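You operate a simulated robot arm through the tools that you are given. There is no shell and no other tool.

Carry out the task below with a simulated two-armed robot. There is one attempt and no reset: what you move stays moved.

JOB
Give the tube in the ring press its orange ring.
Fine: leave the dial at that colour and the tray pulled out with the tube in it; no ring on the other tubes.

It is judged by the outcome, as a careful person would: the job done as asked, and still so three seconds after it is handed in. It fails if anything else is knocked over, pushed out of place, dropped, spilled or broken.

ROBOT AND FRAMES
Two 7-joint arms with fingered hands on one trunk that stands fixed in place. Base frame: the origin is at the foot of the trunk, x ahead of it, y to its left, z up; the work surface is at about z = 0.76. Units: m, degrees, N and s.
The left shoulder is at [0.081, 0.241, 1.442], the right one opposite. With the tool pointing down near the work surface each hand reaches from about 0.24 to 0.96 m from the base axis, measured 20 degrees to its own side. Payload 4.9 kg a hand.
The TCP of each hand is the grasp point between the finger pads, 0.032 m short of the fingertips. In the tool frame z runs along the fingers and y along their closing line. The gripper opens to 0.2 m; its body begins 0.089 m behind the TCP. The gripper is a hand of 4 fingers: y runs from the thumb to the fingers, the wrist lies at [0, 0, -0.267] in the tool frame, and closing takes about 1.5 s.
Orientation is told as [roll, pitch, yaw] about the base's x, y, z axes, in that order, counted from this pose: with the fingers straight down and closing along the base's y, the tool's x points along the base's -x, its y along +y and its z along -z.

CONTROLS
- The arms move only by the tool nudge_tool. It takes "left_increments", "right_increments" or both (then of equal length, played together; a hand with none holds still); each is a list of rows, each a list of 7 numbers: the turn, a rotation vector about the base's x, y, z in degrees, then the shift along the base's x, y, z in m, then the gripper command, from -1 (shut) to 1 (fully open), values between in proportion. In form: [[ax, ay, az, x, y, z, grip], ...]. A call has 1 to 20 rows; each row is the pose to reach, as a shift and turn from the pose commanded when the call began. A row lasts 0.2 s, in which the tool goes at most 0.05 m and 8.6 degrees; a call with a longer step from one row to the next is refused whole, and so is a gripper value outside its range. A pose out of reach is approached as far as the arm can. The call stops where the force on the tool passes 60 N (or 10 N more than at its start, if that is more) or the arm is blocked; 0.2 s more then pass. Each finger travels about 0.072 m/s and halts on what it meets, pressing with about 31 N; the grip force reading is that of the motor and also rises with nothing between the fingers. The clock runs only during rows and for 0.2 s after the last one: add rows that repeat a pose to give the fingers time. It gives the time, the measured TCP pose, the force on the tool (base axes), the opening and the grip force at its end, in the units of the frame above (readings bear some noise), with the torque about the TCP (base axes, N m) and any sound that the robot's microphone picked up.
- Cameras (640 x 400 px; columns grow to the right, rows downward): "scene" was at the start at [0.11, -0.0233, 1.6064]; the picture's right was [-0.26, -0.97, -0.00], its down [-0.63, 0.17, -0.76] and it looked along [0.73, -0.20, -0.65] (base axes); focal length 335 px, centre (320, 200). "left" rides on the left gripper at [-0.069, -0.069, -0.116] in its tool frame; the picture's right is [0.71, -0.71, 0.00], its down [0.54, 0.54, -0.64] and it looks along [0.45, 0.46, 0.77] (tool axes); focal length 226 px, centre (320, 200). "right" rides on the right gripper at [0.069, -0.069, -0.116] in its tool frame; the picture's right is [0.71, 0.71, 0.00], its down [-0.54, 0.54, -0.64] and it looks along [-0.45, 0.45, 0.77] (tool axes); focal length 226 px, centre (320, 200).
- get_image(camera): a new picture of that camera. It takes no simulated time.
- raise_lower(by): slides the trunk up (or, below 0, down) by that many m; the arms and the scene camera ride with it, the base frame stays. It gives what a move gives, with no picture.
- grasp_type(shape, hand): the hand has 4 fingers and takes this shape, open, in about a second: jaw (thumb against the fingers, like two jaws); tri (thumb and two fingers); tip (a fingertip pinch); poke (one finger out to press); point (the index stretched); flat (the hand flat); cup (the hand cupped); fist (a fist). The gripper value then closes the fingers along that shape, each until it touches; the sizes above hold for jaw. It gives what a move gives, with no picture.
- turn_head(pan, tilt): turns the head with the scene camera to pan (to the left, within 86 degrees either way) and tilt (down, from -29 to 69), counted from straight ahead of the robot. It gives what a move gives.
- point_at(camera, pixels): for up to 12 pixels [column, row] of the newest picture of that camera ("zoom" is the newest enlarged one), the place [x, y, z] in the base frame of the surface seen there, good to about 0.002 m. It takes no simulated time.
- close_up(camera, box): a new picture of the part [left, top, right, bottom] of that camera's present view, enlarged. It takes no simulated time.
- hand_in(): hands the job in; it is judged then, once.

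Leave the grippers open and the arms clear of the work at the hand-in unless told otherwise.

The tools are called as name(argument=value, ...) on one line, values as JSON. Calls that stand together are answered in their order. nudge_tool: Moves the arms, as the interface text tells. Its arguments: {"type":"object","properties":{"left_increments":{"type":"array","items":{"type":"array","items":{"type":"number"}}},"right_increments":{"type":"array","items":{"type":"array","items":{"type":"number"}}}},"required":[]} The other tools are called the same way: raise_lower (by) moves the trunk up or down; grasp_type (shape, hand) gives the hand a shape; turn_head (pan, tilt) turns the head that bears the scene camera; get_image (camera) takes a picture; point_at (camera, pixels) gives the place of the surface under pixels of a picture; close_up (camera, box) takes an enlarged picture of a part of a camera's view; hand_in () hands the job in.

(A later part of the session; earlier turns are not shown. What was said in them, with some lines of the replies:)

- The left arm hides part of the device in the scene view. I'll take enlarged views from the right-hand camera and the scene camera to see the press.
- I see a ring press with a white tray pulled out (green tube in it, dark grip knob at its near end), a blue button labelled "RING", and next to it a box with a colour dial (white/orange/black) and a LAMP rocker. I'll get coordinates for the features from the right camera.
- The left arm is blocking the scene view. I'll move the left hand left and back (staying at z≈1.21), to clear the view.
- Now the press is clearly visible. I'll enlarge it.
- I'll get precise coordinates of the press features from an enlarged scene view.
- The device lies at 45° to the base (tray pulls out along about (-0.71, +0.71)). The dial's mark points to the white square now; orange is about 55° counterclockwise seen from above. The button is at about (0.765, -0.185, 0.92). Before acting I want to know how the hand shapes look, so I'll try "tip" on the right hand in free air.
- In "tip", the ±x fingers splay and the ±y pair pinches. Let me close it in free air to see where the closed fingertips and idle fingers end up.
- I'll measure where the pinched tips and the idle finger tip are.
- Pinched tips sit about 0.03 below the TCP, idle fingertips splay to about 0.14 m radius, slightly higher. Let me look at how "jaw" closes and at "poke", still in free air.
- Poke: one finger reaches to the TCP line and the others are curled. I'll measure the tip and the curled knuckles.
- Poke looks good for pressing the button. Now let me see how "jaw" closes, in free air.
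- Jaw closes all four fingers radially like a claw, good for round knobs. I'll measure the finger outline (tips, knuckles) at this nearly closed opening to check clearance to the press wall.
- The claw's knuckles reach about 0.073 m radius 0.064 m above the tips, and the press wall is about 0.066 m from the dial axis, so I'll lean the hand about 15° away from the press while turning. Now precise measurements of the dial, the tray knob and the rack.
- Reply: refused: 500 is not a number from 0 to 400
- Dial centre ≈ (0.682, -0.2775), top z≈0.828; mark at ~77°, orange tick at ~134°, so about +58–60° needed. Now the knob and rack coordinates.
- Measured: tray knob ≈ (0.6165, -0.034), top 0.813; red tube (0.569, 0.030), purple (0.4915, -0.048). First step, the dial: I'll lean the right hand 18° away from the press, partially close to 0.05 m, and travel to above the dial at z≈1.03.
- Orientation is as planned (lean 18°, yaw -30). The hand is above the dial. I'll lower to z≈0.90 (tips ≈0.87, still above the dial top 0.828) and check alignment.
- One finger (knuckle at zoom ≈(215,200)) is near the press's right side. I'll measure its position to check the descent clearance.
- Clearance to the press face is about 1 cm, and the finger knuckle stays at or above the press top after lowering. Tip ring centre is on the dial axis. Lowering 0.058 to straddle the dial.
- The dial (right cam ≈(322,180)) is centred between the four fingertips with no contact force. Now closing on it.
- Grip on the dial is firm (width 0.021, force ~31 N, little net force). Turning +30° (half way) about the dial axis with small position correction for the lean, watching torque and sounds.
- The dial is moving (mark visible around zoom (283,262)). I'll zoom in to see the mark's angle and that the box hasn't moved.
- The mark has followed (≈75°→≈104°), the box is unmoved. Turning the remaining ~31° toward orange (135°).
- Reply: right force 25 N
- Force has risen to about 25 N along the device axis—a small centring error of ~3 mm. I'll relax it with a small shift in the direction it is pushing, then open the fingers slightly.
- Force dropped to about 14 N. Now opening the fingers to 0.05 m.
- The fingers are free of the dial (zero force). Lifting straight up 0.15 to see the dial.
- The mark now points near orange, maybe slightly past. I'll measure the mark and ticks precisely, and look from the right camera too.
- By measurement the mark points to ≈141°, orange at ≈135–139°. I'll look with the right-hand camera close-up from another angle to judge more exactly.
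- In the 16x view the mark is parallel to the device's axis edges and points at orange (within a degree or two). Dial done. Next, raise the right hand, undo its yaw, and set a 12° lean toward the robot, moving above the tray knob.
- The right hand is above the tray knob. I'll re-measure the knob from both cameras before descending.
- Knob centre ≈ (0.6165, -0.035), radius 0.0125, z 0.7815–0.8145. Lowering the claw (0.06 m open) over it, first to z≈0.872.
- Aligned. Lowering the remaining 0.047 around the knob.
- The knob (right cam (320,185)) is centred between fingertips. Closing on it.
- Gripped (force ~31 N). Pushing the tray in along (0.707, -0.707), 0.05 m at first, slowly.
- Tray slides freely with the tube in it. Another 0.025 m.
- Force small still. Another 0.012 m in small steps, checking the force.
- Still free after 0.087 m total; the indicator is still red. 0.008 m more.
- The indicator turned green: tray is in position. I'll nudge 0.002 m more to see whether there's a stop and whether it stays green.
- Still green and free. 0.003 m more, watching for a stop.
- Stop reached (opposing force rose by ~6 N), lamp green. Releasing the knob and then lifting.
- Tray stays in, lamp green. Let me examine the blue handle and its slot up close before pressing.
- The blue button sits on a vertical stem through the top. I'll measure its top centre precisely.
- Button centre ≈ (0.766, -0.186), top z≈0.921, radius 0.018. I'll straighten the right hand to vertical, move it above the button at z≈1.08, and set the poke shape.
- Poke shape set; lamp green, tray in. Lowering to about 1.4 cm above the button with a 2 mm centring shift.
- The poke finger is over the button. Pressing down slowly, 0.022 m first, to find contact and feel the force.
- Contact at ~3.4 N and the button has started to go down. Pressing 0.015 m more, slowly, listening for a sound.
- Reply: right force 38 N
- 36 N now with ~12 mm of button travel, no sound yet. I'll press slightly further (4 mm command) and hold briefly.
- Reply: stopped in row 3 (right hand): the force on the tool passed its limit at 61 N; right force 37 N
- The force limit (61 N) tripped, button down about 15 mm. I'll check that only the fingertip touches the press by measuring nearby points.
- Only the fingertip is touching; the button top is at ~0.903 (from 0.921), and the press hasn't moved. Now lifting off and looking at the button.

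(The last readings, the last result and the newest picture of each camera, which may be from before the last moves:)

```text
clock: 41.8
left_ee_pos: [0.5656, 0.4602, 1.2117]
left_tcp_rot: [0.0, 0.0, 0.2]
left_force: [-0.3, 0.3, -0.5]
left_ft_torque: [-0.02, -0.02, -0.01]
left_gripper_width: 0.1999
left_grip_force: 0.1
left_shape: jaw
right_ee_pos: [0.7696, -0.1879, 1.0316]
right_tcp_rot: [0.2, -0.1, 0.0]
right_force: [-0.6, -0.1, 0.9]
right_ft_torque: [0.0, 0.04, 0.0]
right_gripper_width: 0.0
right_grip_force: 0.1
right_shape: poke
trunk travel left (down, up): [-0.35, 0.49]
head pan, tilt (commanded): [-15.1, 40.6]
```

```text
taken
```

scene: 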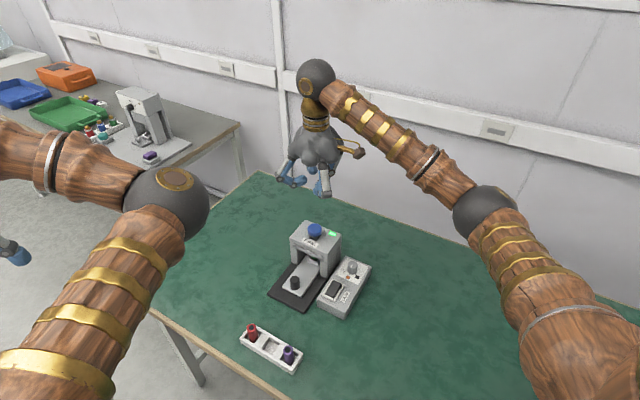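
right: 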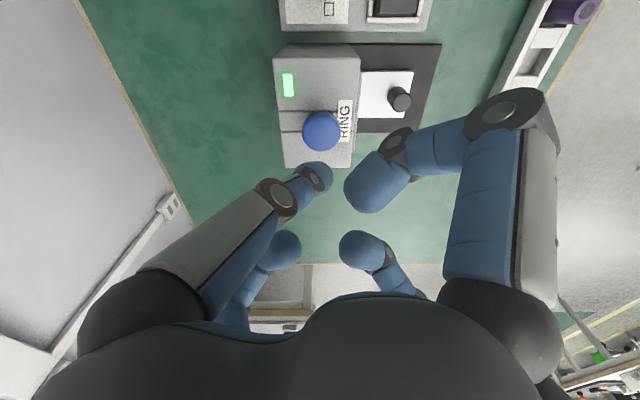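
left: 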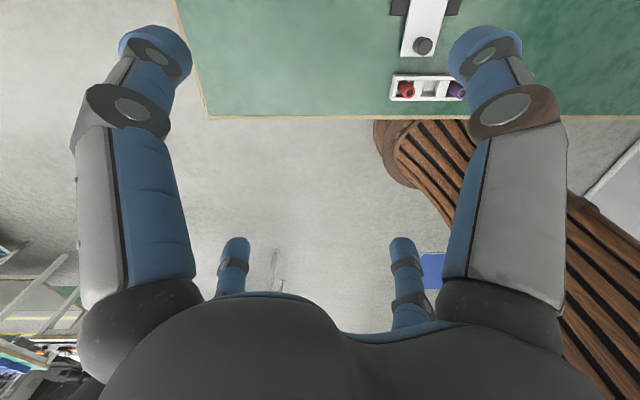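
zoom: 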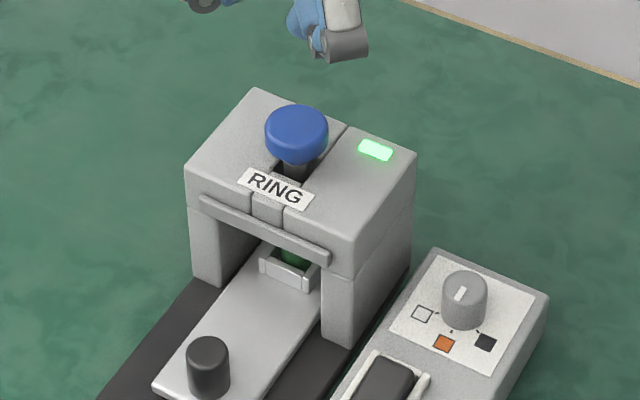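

The button sprang back up and the lamp is still green. Now pull the tray out to inspect the tube. First switching the right hand back to jaw and positioning above the knob with the 12° lean.

nudge_tool(right_increments=[[0, 0, 0, -0.02, 0.02, 0.03, 1], [0, 0, 0, -0.04, 0.04, 0.05, 1]])

grasp_type(shape="jaw", hand="right")

nudge_tool(right_increments=[[0, -6, 1, -0.02, 0.02, 0, 0.5], [0, -12, 2, -0.04, 0.04, 0, 0], [0, -12, 2, -0.047, 0.0415, 0, -0.4], [0, -12, 2, -0.047, 0.0415, 0, -0.4], [0, -12, 2, -0.047, 0.0415, 0, -0.4], [0, -12, 2, -0.047, 0.0415, 0, -0.4]])

get_image(camera="right")

```text
clock: 42.4
left_ee_pos: [0.5667, 0.4609, 1.2116]
left_tcp_rot: [0.0, -0.1, 0.0]
left_force: [0.1, -1.4, 0.3]
left_ft_torque: [0.01, 0.0, -0.01]
left_gripper_width: 0.1999
left_grip_force: 0.0
left_shape: jaw
right_ee_pos: [0.73, -0.1469, 1.0839]
right_tcp_rot: [0.1, -0.2, 0.2]
right_force: [0.5, -0.1, -0.3]
right_ft_torque: [0.01, 0.0, 0.01]
right_gripper_width: 0.0002
right_grip_force: 0.1
right_shape: poke
trunk travel left (down, up): [-0.35, 0.49]
head pan, tilt (commanded): [-15.1, 40.6]
```

```text
clock: 43.3
left_ee_pos: [0.5664, 0.4602, 1.2112]
left_tcp_rot: [0.0, 0.0, 0.0]
left_force: [-1.0, -0.1, -0.5]
left_ft_torque: [0.01, 0.03, 0.03]
left_gripper_width: 0.1997
left_grip_force: 0.1
left_shape: jaw
right_ee_pos: [0.7297, -0.1476, 1.0823]
right_tcp_rot: [0.1, -0.2, 0.1]
right_force: [0.4, -0.7, 0.6]
right_ft_torque: [-0.04, 0.0, 0.01]
right_gripper_width: 0.1997
right_grip_force: 0.1
right_shape: jaw
trunk travel left (down, up): [-0.35, 0.49]
head pan, tilt (commanded): [-15.1, 40.6]
```

```text
clock: 44.7
left_ee_pos: [0.5665, 0.4602, 1.2098]
left_tcp_rot: [0.1, 0.1, 0.1]
left_force: [-0.5, 0.5, 1.3]
left_ft_torque: [0.03, -0.02, 0.0]
left_gripper_width: 0.2001
left_grip_force: 0.1
left_shape: jaw
right_ee_pos: [0.6842, -0.1069, 1.0846]
right_tcp_rot: [-0.1, -12.2, 2.1]
right_force: [0.1, 0.1, -0.9]
right_ft_torque: [0.03, 0.02, 0.0]
right_gripper_width: 0.0605
right_grip_force: 0.0
right_shape: jaw
trunk travel left (down, up): [-0.35, 0.49]
head pan, tilt (commanded): [-15.1, 40.6]
```

```text
taken
```

right: 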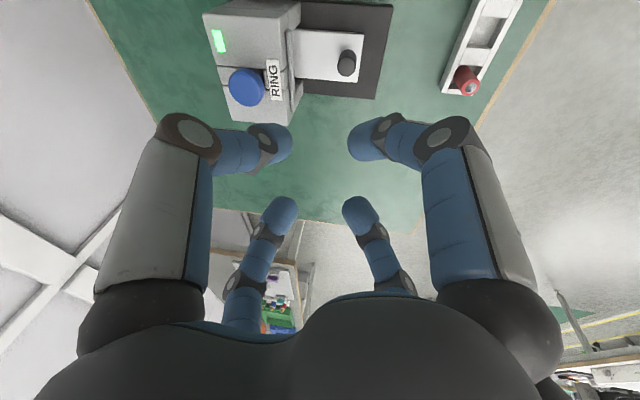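

I'll measure the knob's current position with an enlarged right-camera view.

close_up(camera="right", box=[290, 20, 400, 100])

point_at(camera="zoom", pixels=[[322, 248], [290, 248], [355, 248], [322, 215], [322, 285]])

```text
5.00 times, centred on (345, 60) of right
```

zoom: 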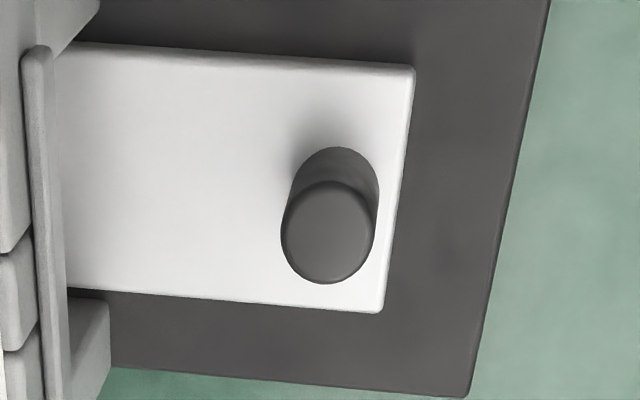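

```text
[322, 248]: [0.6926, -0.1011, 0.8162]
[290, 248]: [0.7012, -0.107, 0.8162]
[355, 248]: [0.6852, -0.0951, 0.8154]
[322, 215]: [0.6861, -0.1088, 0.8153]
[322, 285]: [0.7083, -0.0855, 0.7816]
```

Knob at ≈(0.6875, -0.1045). Lowering to z≈0.88 first.

nudge_tool(right_increments=[[0, 0, 0, 0, 0.001, -0.045, -0.4], [0, 0, 0, 0, 0.0015, -0.09, -0.4], [0, 0, 0, 0, 0.0015, -0.135, -0.4], [0, 0, 0, 0, 0.0015, -0.175, -0.4], [0, 0, 0, 0, 0.0015, -0.205, -0.4], [0, 0, 0, 0, 0.0015, -0.205, -0.4]])

get_image(camera="right")

close_up(camera="scene", box=[240, 200, 380, 310])

```text
clock: 46.1
left_ee_pos: [0.5665, 0.4598, 1.212]
left_tcp_rot: [-0.1, -0.1, 0.1]
left_force: [-0.2, -0.6, -0.5]
left_ft_torque: [0.04, 0.02, 0.0]
left_gripper_width: 0.1996
left_grip_force: 0.1
left_shape: jaw
right_ee_pos: [0.686, -0.1057, 0.8775]
right_tcp_rot: [0.0, -12.1, 2.0]
right_force: [-0.3, -0.5, -0.1]
right_ft_torque: [-0.02, -0.01, 0.0]
right_gripper_width: 0.0602
right_grip_force: 0.0
right_shape: jaw
trunk travel left (down, up): [-0.35, 0.49]
head pan, tilt (commanded): [-15.1, 40.6]
```

```text
taken
```

right: 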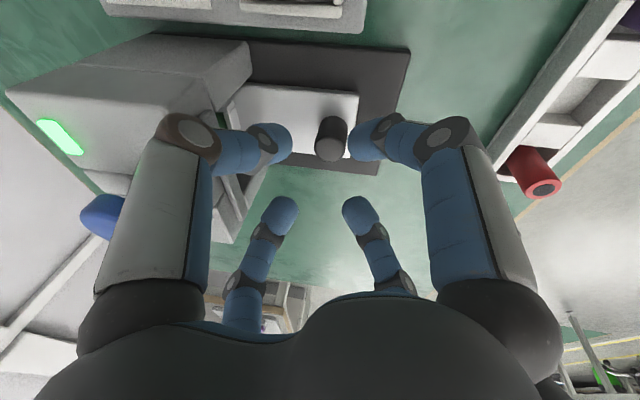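

```text
3.64 times, centred on (310, 255) of scene
```

zoom: 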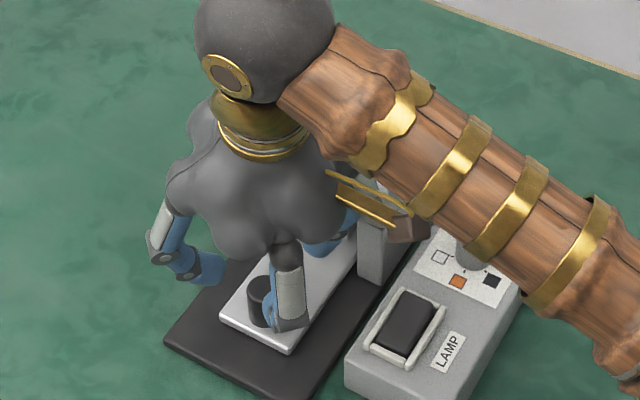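

Nearly aligned; shifting 2 mm outward and lowering 0.05 around the knob, then closing.

nudge_tool(right_increments=[[0, 0, 0, -0.002, 0.002, -0.015, -0.4], [0, 0, 0, -0.002, 0.002, -0.03, -0.4], [0, 0, 0, -0.002, 0.002, -0.043, -0.4], [0, 0, 0, -0.002, 0.002, -0.0505, -0.4], [0, 0, 0, -0.002, 0.002, -0.0505, -0.4]])

get_image(camera="right")

```text
clock: 47.3
left_ee_pos: [0.567, 0.4606, 1.2113]
left_tcp_rot: [0.0, -0.1, 0.0]
left_force: [-0.4, -0.3, 0.9]
left_ft_torque: [0.0, 0.02, 0.0]
left_gripper_width: 0.2
left_grip_force: 0.0
left_shape: jaw
right_ee_pos: [0.6815, -0.1024, 0.8257]
right_tcp_rot: [-0.1, -12.2, 2.1]
right_force: [0.7, 0.5, 0.7]
right_ft_torque: [0.01, 0.0, 0.0]
right_gripper_width: 0.0601
right_grip_force: 0.1
right_shape: jaw
trunk travel left (down, up): [-0.35, 0.49]
head pan, tilt (commanded): [-15.1, 40.6]
```

```text
taken
```

right: 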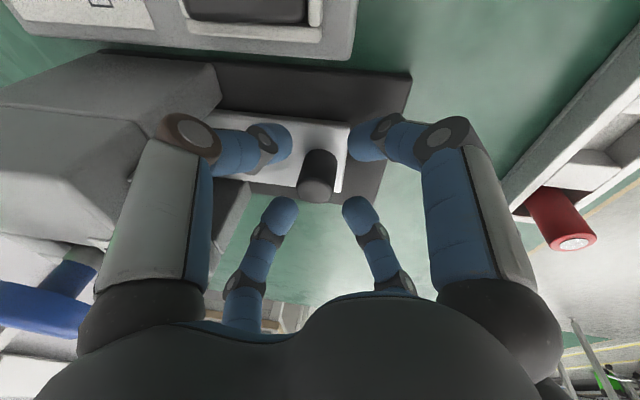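

The knob is between the fingertips. Closing.

nudge_tool(right_increments=[[0, 0, 0, 0, 0, 0, -0.6], [0, 0, 0, 0, 0, 0, -0.8], [0, 0, 0, 0, 0, 0, -1], [0, 0, 0, 0, 0, 0, -1], [0, 0, 0, 0, 0, 0, -1], [0, 0, 0, 0, 0, 0, -1]])

```text
clock: 48.7
left_ee_pos: [0.5683, 0.4603, 1.2111]
left_tcp_rot: [0.0, 0.0, 0.0]
left_force: [-0.2, -0.1, -0.4]
left_ft_torque: [-0.02, -0.01, 0.03]
left_gripper_width: 0.2
left_grip_force: 0.1
left_shape: jaw
right_ee_pos: [0.6823, -0.1009, 0.8254]
right_tcp_rot: [-0.1, -12.2, 2.0]
right_force: [-1.1, 0.4, -6.2]
right_ft_torque: [-0.03, 0.19, -0.03]
right_gripper_width: 0.023
right_grip_force: 31.3
right_shape: jaw
trunk travel left (down, up): [-0.35, 0.49]
head pan, tilt (commanded): [-15.1, 40.6]
```

Gripped. Pulling the tray out along (-0.707, +0.707): 0.05 m first.

nudge_tool(right_increments=[[0, 0, 0, -0.0021, 0.0021, 0, -1], [0, 0, 0, -0.0057, 0.0057, 0, -1], [0, 0, 0, -0.0106, 0.0106, 0, -1], [0, 0, 0, -0.0165, 0.0165, 0, -1], [0, 0, 0, -0.0225, 0.0225, 0, -1], [0, 0, 0, -0.029, 0.029, 0, -1], [0, 0, 0, -0.0354, 0.0354, 0, -1], [0, 0, 0, -0.0354, 0.0354, 0, -1]])

get_image(camera="right")

close_up(camera="scene", box=[240, 200, 380, 310])

```text
clock: 50.5
left_ee_pos: [0.5674, 0.4606, 1.2098]
left_tcp_rot: [0.0, 0.1, 0.1]
left_force: [0.5, 0.3, 0.4]
left_ft_torque: [0.01, 0.01, 0.0]
left_gripper_width: 0.1999
left_grip_force: 0.0
left_shape: jaw
right_ee_pos: [0.6468, -0.0655, 0.8255]
right_tcp_rot: [-0.1, -12.1, 2.1]
right_force: [-0.6, 0.3, -10.6]
right_ft_torque: [0.01, 0.17, -0.03]
right_gripper_width: 0.0227
right_grip_force: 31.2
right_shape: jaw
trunk travel left (down, up): [-0.35, 0.49]
head pan, tilt (commanded): [-15.1, 40.6]
```

```text
taken
```

right: 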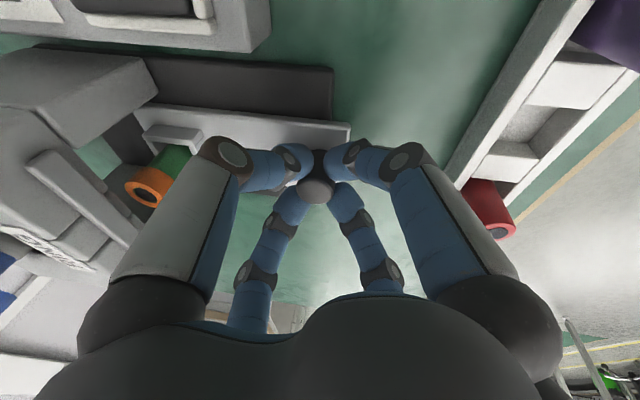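

```text
3.64 times, centred on (310, 255) of scene
```

zoom: 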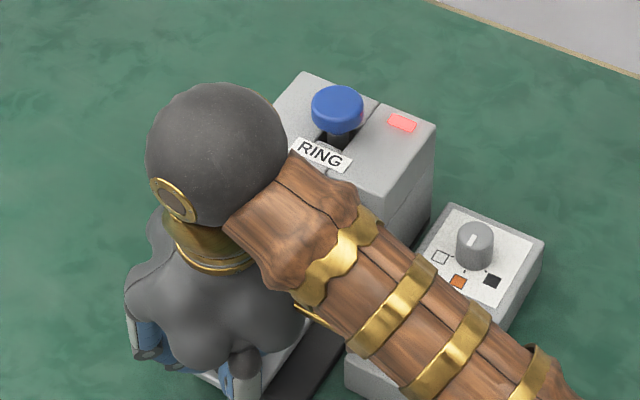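

The orange ring is on the tube (right cam ≈(148,187)). Continuing to pull out another 0.044 m to about the original position.

nudge_tool(right_increments=[[0, 0, 0, -0.0035, 0.0035, -0.0005, -1], [0, 0, 0, -0.0085, 0.0085, -0.001, -1], [0, 0, 0, -0.0145, 0.0145, -0.001, -1], [0, 0, 0, -0.0205, 0.0205, -0.001, -1], [0, 0, 0, -0.0255, 0.0255, -0.001, -1], [0, 0, 0, -0.029, 0.029, -0.001, -1], [0, 0, 0, -0.031, 0.031, -0.001, -1], [0, 0, 0, -0.031, 0.031, -0.001, -1]])

get_image(camera="right")

```text
clock: 52.3
left_ee_pos: [0.5672, 0.4593, 1.2114]
left_tcp_rot: [0.0, 0.1, 0.1]
left_force: [0.0, -0.2, 0.4]
left_ft_torque: [0.0, 0.0, 0.0]
left_gripper_width: 0.2
left_grip_force: 0.2
left_shape: jaw
right_ee_pos: [0.6154, -0.0351, 0.8258]
right_tcp_rot: [-0.1, -12.1, 2.0]
right_force: [0.9, -0.7, -7.1]
right_ft_torque: [0.02, 0.17, -0.02]
right_gripper_width: 0.0228
right_grip_force: 30.9
right_shape: jaw
trunk travel left (down, up): [-0.35, 0.49]
head pan, tilt (commanded): [-15.1, 40.6]
```

```text
taken
```

right: 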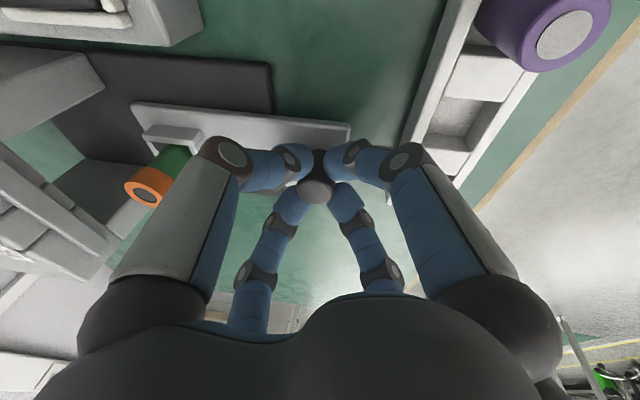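

Pulled 0.094 m so far. About 0.006 m more toward the original pulled-out position, watching for the end stop.

nudge_tool(right_increments=[[0, 0, 0, -0.001, 0.001, 0, -1], [0, 0, 0, -0.002, 0.002, 0, -1], [0, 0, 0, -0.003, 0.003, 0, -1], [0, 0, 0, -0.004, 0.004, 0, -1], [0, 0, 0, -0.004, 0.004, 0, -1]])

close_up(camera="scene", box=[240, 200, 380, 310])

```text
clock: 53.5
left_ee_pos: [0.5678, 0.4599, 1.2115]
left_tcp_rot: [0.0, 0.0, 0.0]
left_force: [-0.1, -0.2, 0.1]
left_ft_torque: [0.03, 0.01, 0.02]
left_gripper_width: 0.2
left_grip_force: 0.1
left_shape: jaw
right_ee_pos: [0.611, -0.0316, 0.8255]
right_tcp_rot: [-0.1, -12.2, 2.1]
right_force: [1.4, 1.0, -5.3]
right_ft_torque: [-0.01, 0.14, -0.02]
right_gripper_width: 0.0228
right_grip_force: 31.2
right_shape: jaw
trunk travel left (down, up): [-0.35, 0.49]
head pan, tilt (commanded): [-15.1, 40.6]
```

```text
3.64 times, centred on (310, 255) of scene
```

zoom: 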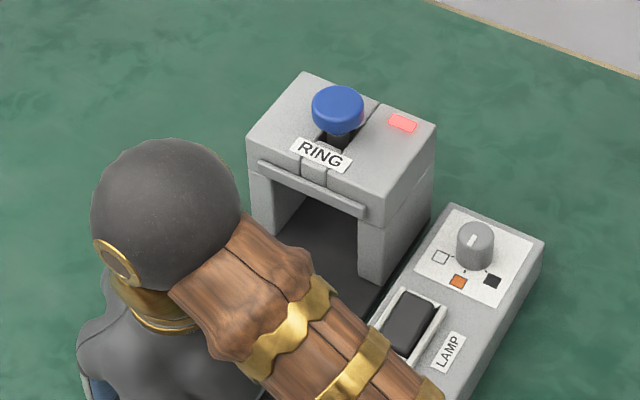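

Essentially at the original position. One more millimetre or two to make sure it is fully out, watching force.

nudge_tool(right_increments=[[0, 0, 0, -0.0007, 0.0007, 0, -1], [0, 0, 0, -0.0014, 0.0014, 0, -1], [0, 0, 0, -0.0014, 0.0014, 0, -1]])

```text
clock: 54.3
left_ee_pos: [0.5679, 0.4593, 1.2114]
left_tcp_rot: [0.0, 0.1, 0.1]
left_force: [-0.1, 0.3, -0.8]
left_ft_torque: [0.0, -0.02, -0.02]
left_gripper_width: 0.1998
left_grip_force: 0.0
left_shape: jaw
right_ee_pos: [0.6106, -0.0316, 0.8244]
right_tcp_rot: [-0.2, -12.2, 2.0]
right_force: [6.5, -5.1, -1.7]
right_ft_torque: [-0.16, -0.06, -0.01]
right_gripper_width: 0.0228
right_grip_force: 32.1
right_shape: jaw
trunk travel left (down, up): [-0.35, 0.49]
head pan, tilt (commanded): [-15.1, 40.6]
```

End stop reached (≈8 N opposing): the tray is fully out. Opening and lifting straight up.

nudge_tool(right_increments=[[0, 0, 0, 0.0007, -0.0007, 0, -0.85], [0, 0, 0, 0.0007, -0.0007, 0, -0.6], [0, 0, 0, 0.0007, -0.0007, 0, -0.4], [0, 0, 0, 0.0007, -0.0007, 0, -0.4], [0, 0, 0, 0.0007, -0.0007, 0.02, -0.4], [0, 0, 0, 0.0007, -0.0007, 0.05, -0.4], [0, 0, 0, 0.0007, -0.0007, 0.09, -0.4], [0, 0, 0, 0.0007, -0.0007, 0.14, -0.4], [0, 0, 0, 0.0007, -0.0007, 0.19, -0.4], [0, 0, 0, 0.0007, -0.0007, 0.24, -0.4]])

get_image(camera="right")

```text
clock: 56.5
left_ee_pos: [0.5677, 0.4609, 1.2107]
left_tcp_rot: [0.0, 0.0, 0.0]
left_force: [-0.6, -0.1, 0.0]
left_ft_torque: [0.02, 0.01, 0.0]
left_gripper_width: 0.2
left_grip_force: 0.0
left_shape: jaw
right_ee_pos: [0.6077, -0.0319, 1.0677]
right_tcp_rot: [-0.2, -12.2, 2.1]
right_force: [0.1, -0.3, -1.6]
right_ft_torque: [0.0, -0.02, 0.0]
right_gripper_width: 0.0599
right_grip_force: 0.1
right_shape: jaw
trunk travel left (down, up): [-0.35, 0.49]
head pan, tilt (commanded): [-15.1, 40.6]
```

```text
taken
```

right: 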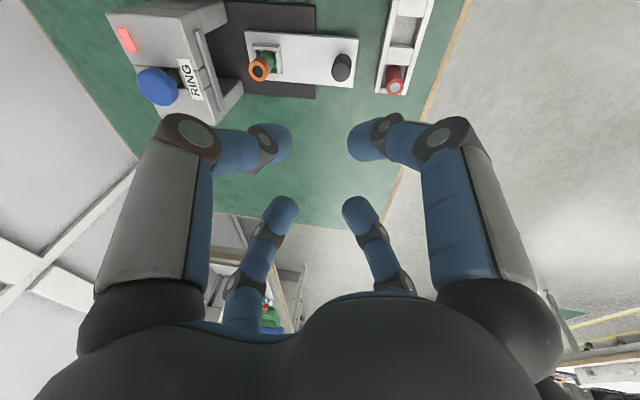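

The tray is out with the tube, orange ring on it. Moving the right hand back to the right, up and away (straightened, open), clear of the work.

nudge_tool(right_increments=[[0, 4, -0.7, 0.01, -0.03, 0.025, -0.4], [0, 8, -1.4, 0.02, -0.07, 0.05, -0.2], [0, 12, -2, 0.03, -0.115, 0.06, 0], [0, 12, -2, 0.04, -0.16, 0.07, 0.3], [0, 12, -2, 0.05, -0.205, 0.08, 0.6], [0, 12, -2, 0.06, -0.25, 0.09, 1], [0, 12, -2, 0.07, -0.295, 0.1, 1], [0, 12, -2, 0.08, -0.34, 0.11, 1], [0, 12, -2, 0.08, -0.385, 0.11, 1], [0, 12, -2, 0.08, -0.385, 0.11, 1]])

get_image(camera="scene")

close_up(camera="scene", box=[230, 210, 390, 310])

close_up(camera="scene", box=[325, 250, 385, 290])

close_up(camera="scene", box=[230, 290, 330, 380])

```text
clock: 58.7
left_ee_pos: [0.5679, 0.4599, 1.2099]
left_tcp_rot: [0.0, 0.0, 0.2]
left_force: [0.5, 0.0, -0.5]
left_ft_torque: [-0.03, 0.03, 0.01]
left_gripper_width: 0.2
left_grip_force: 0.2
left_shape: jaw
right_ee_pos: [0.6887, -0.4164, 1.1792]
right_tcp_rot: [0.2, -0.2, 0.1]
right_force: [0.0, 0.4, 0.1]
right_ft_torque: [0.01, -0.01, 0.01]
right_gripper_width: 0.1999
right_grip_force: 0.0
right_shape: jaw
trunk travel left (down, up): [-0.35, 0.49]
head pan, tilt (commanded): [-15.1, 40.6]
```

```text
taken
```

scene: 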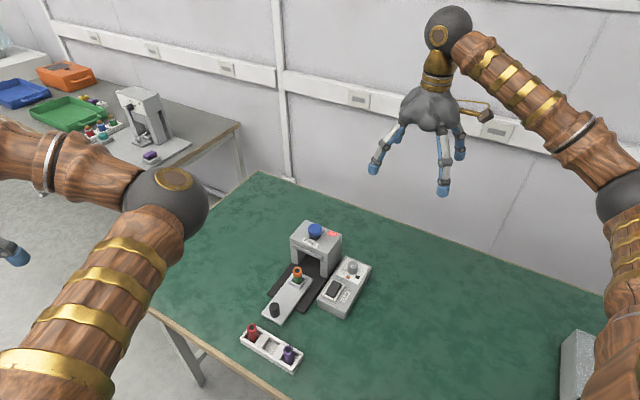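

```text
4.00 times, centred on (310, 260) of scene
```

zoom: 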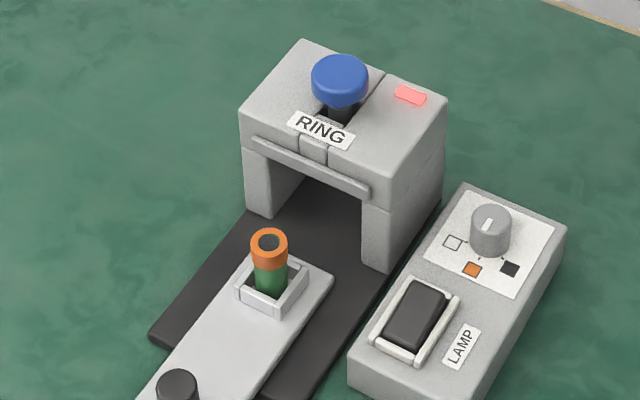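

```text
10.00 times, centred on (355, 270) of scene
```

zoom: 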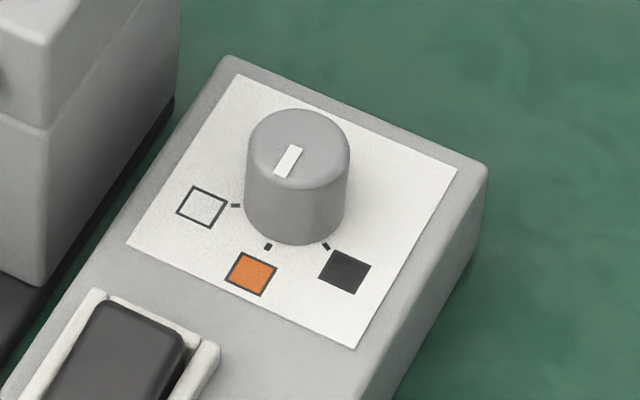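

```text
4.44 times, centred on (280, 335) of scene
```

zoom: 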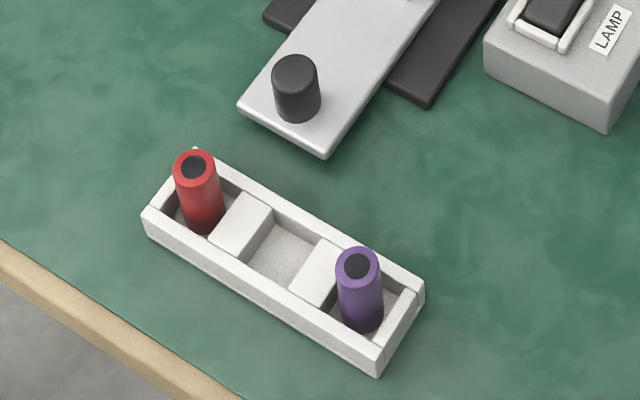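

The green tube in the tray now wears its orange ring, and the tray is fully out. The dial points to orange. The red and purple tubes have no ring and haven't moved, and the press, lamp box and rack are in their original places. Both grippers are open and the arms are clear, so I'm handing in.

hand_in()

```text
The job is handed in.
```

The green tube in the ring press now has its orange ring, and I have handed the job in.

- **Dial:** turned from white to orange and left there. The mark lines up with orange to within a few degrees.
- **Press:** I pushed the tray in until the indicator went green, then pressed the blue RING button. That press briefly reached the 60 N force limit, but the button sprang back and the press did not move.
- **Tray:** pulled fully out to its end stop, with the tube still in it.
- **Other tubes:** the red and purple tubes have no ring and have not moved. I left the LAMP switch alone.

Both grippers are open and the arms are clear of the work.
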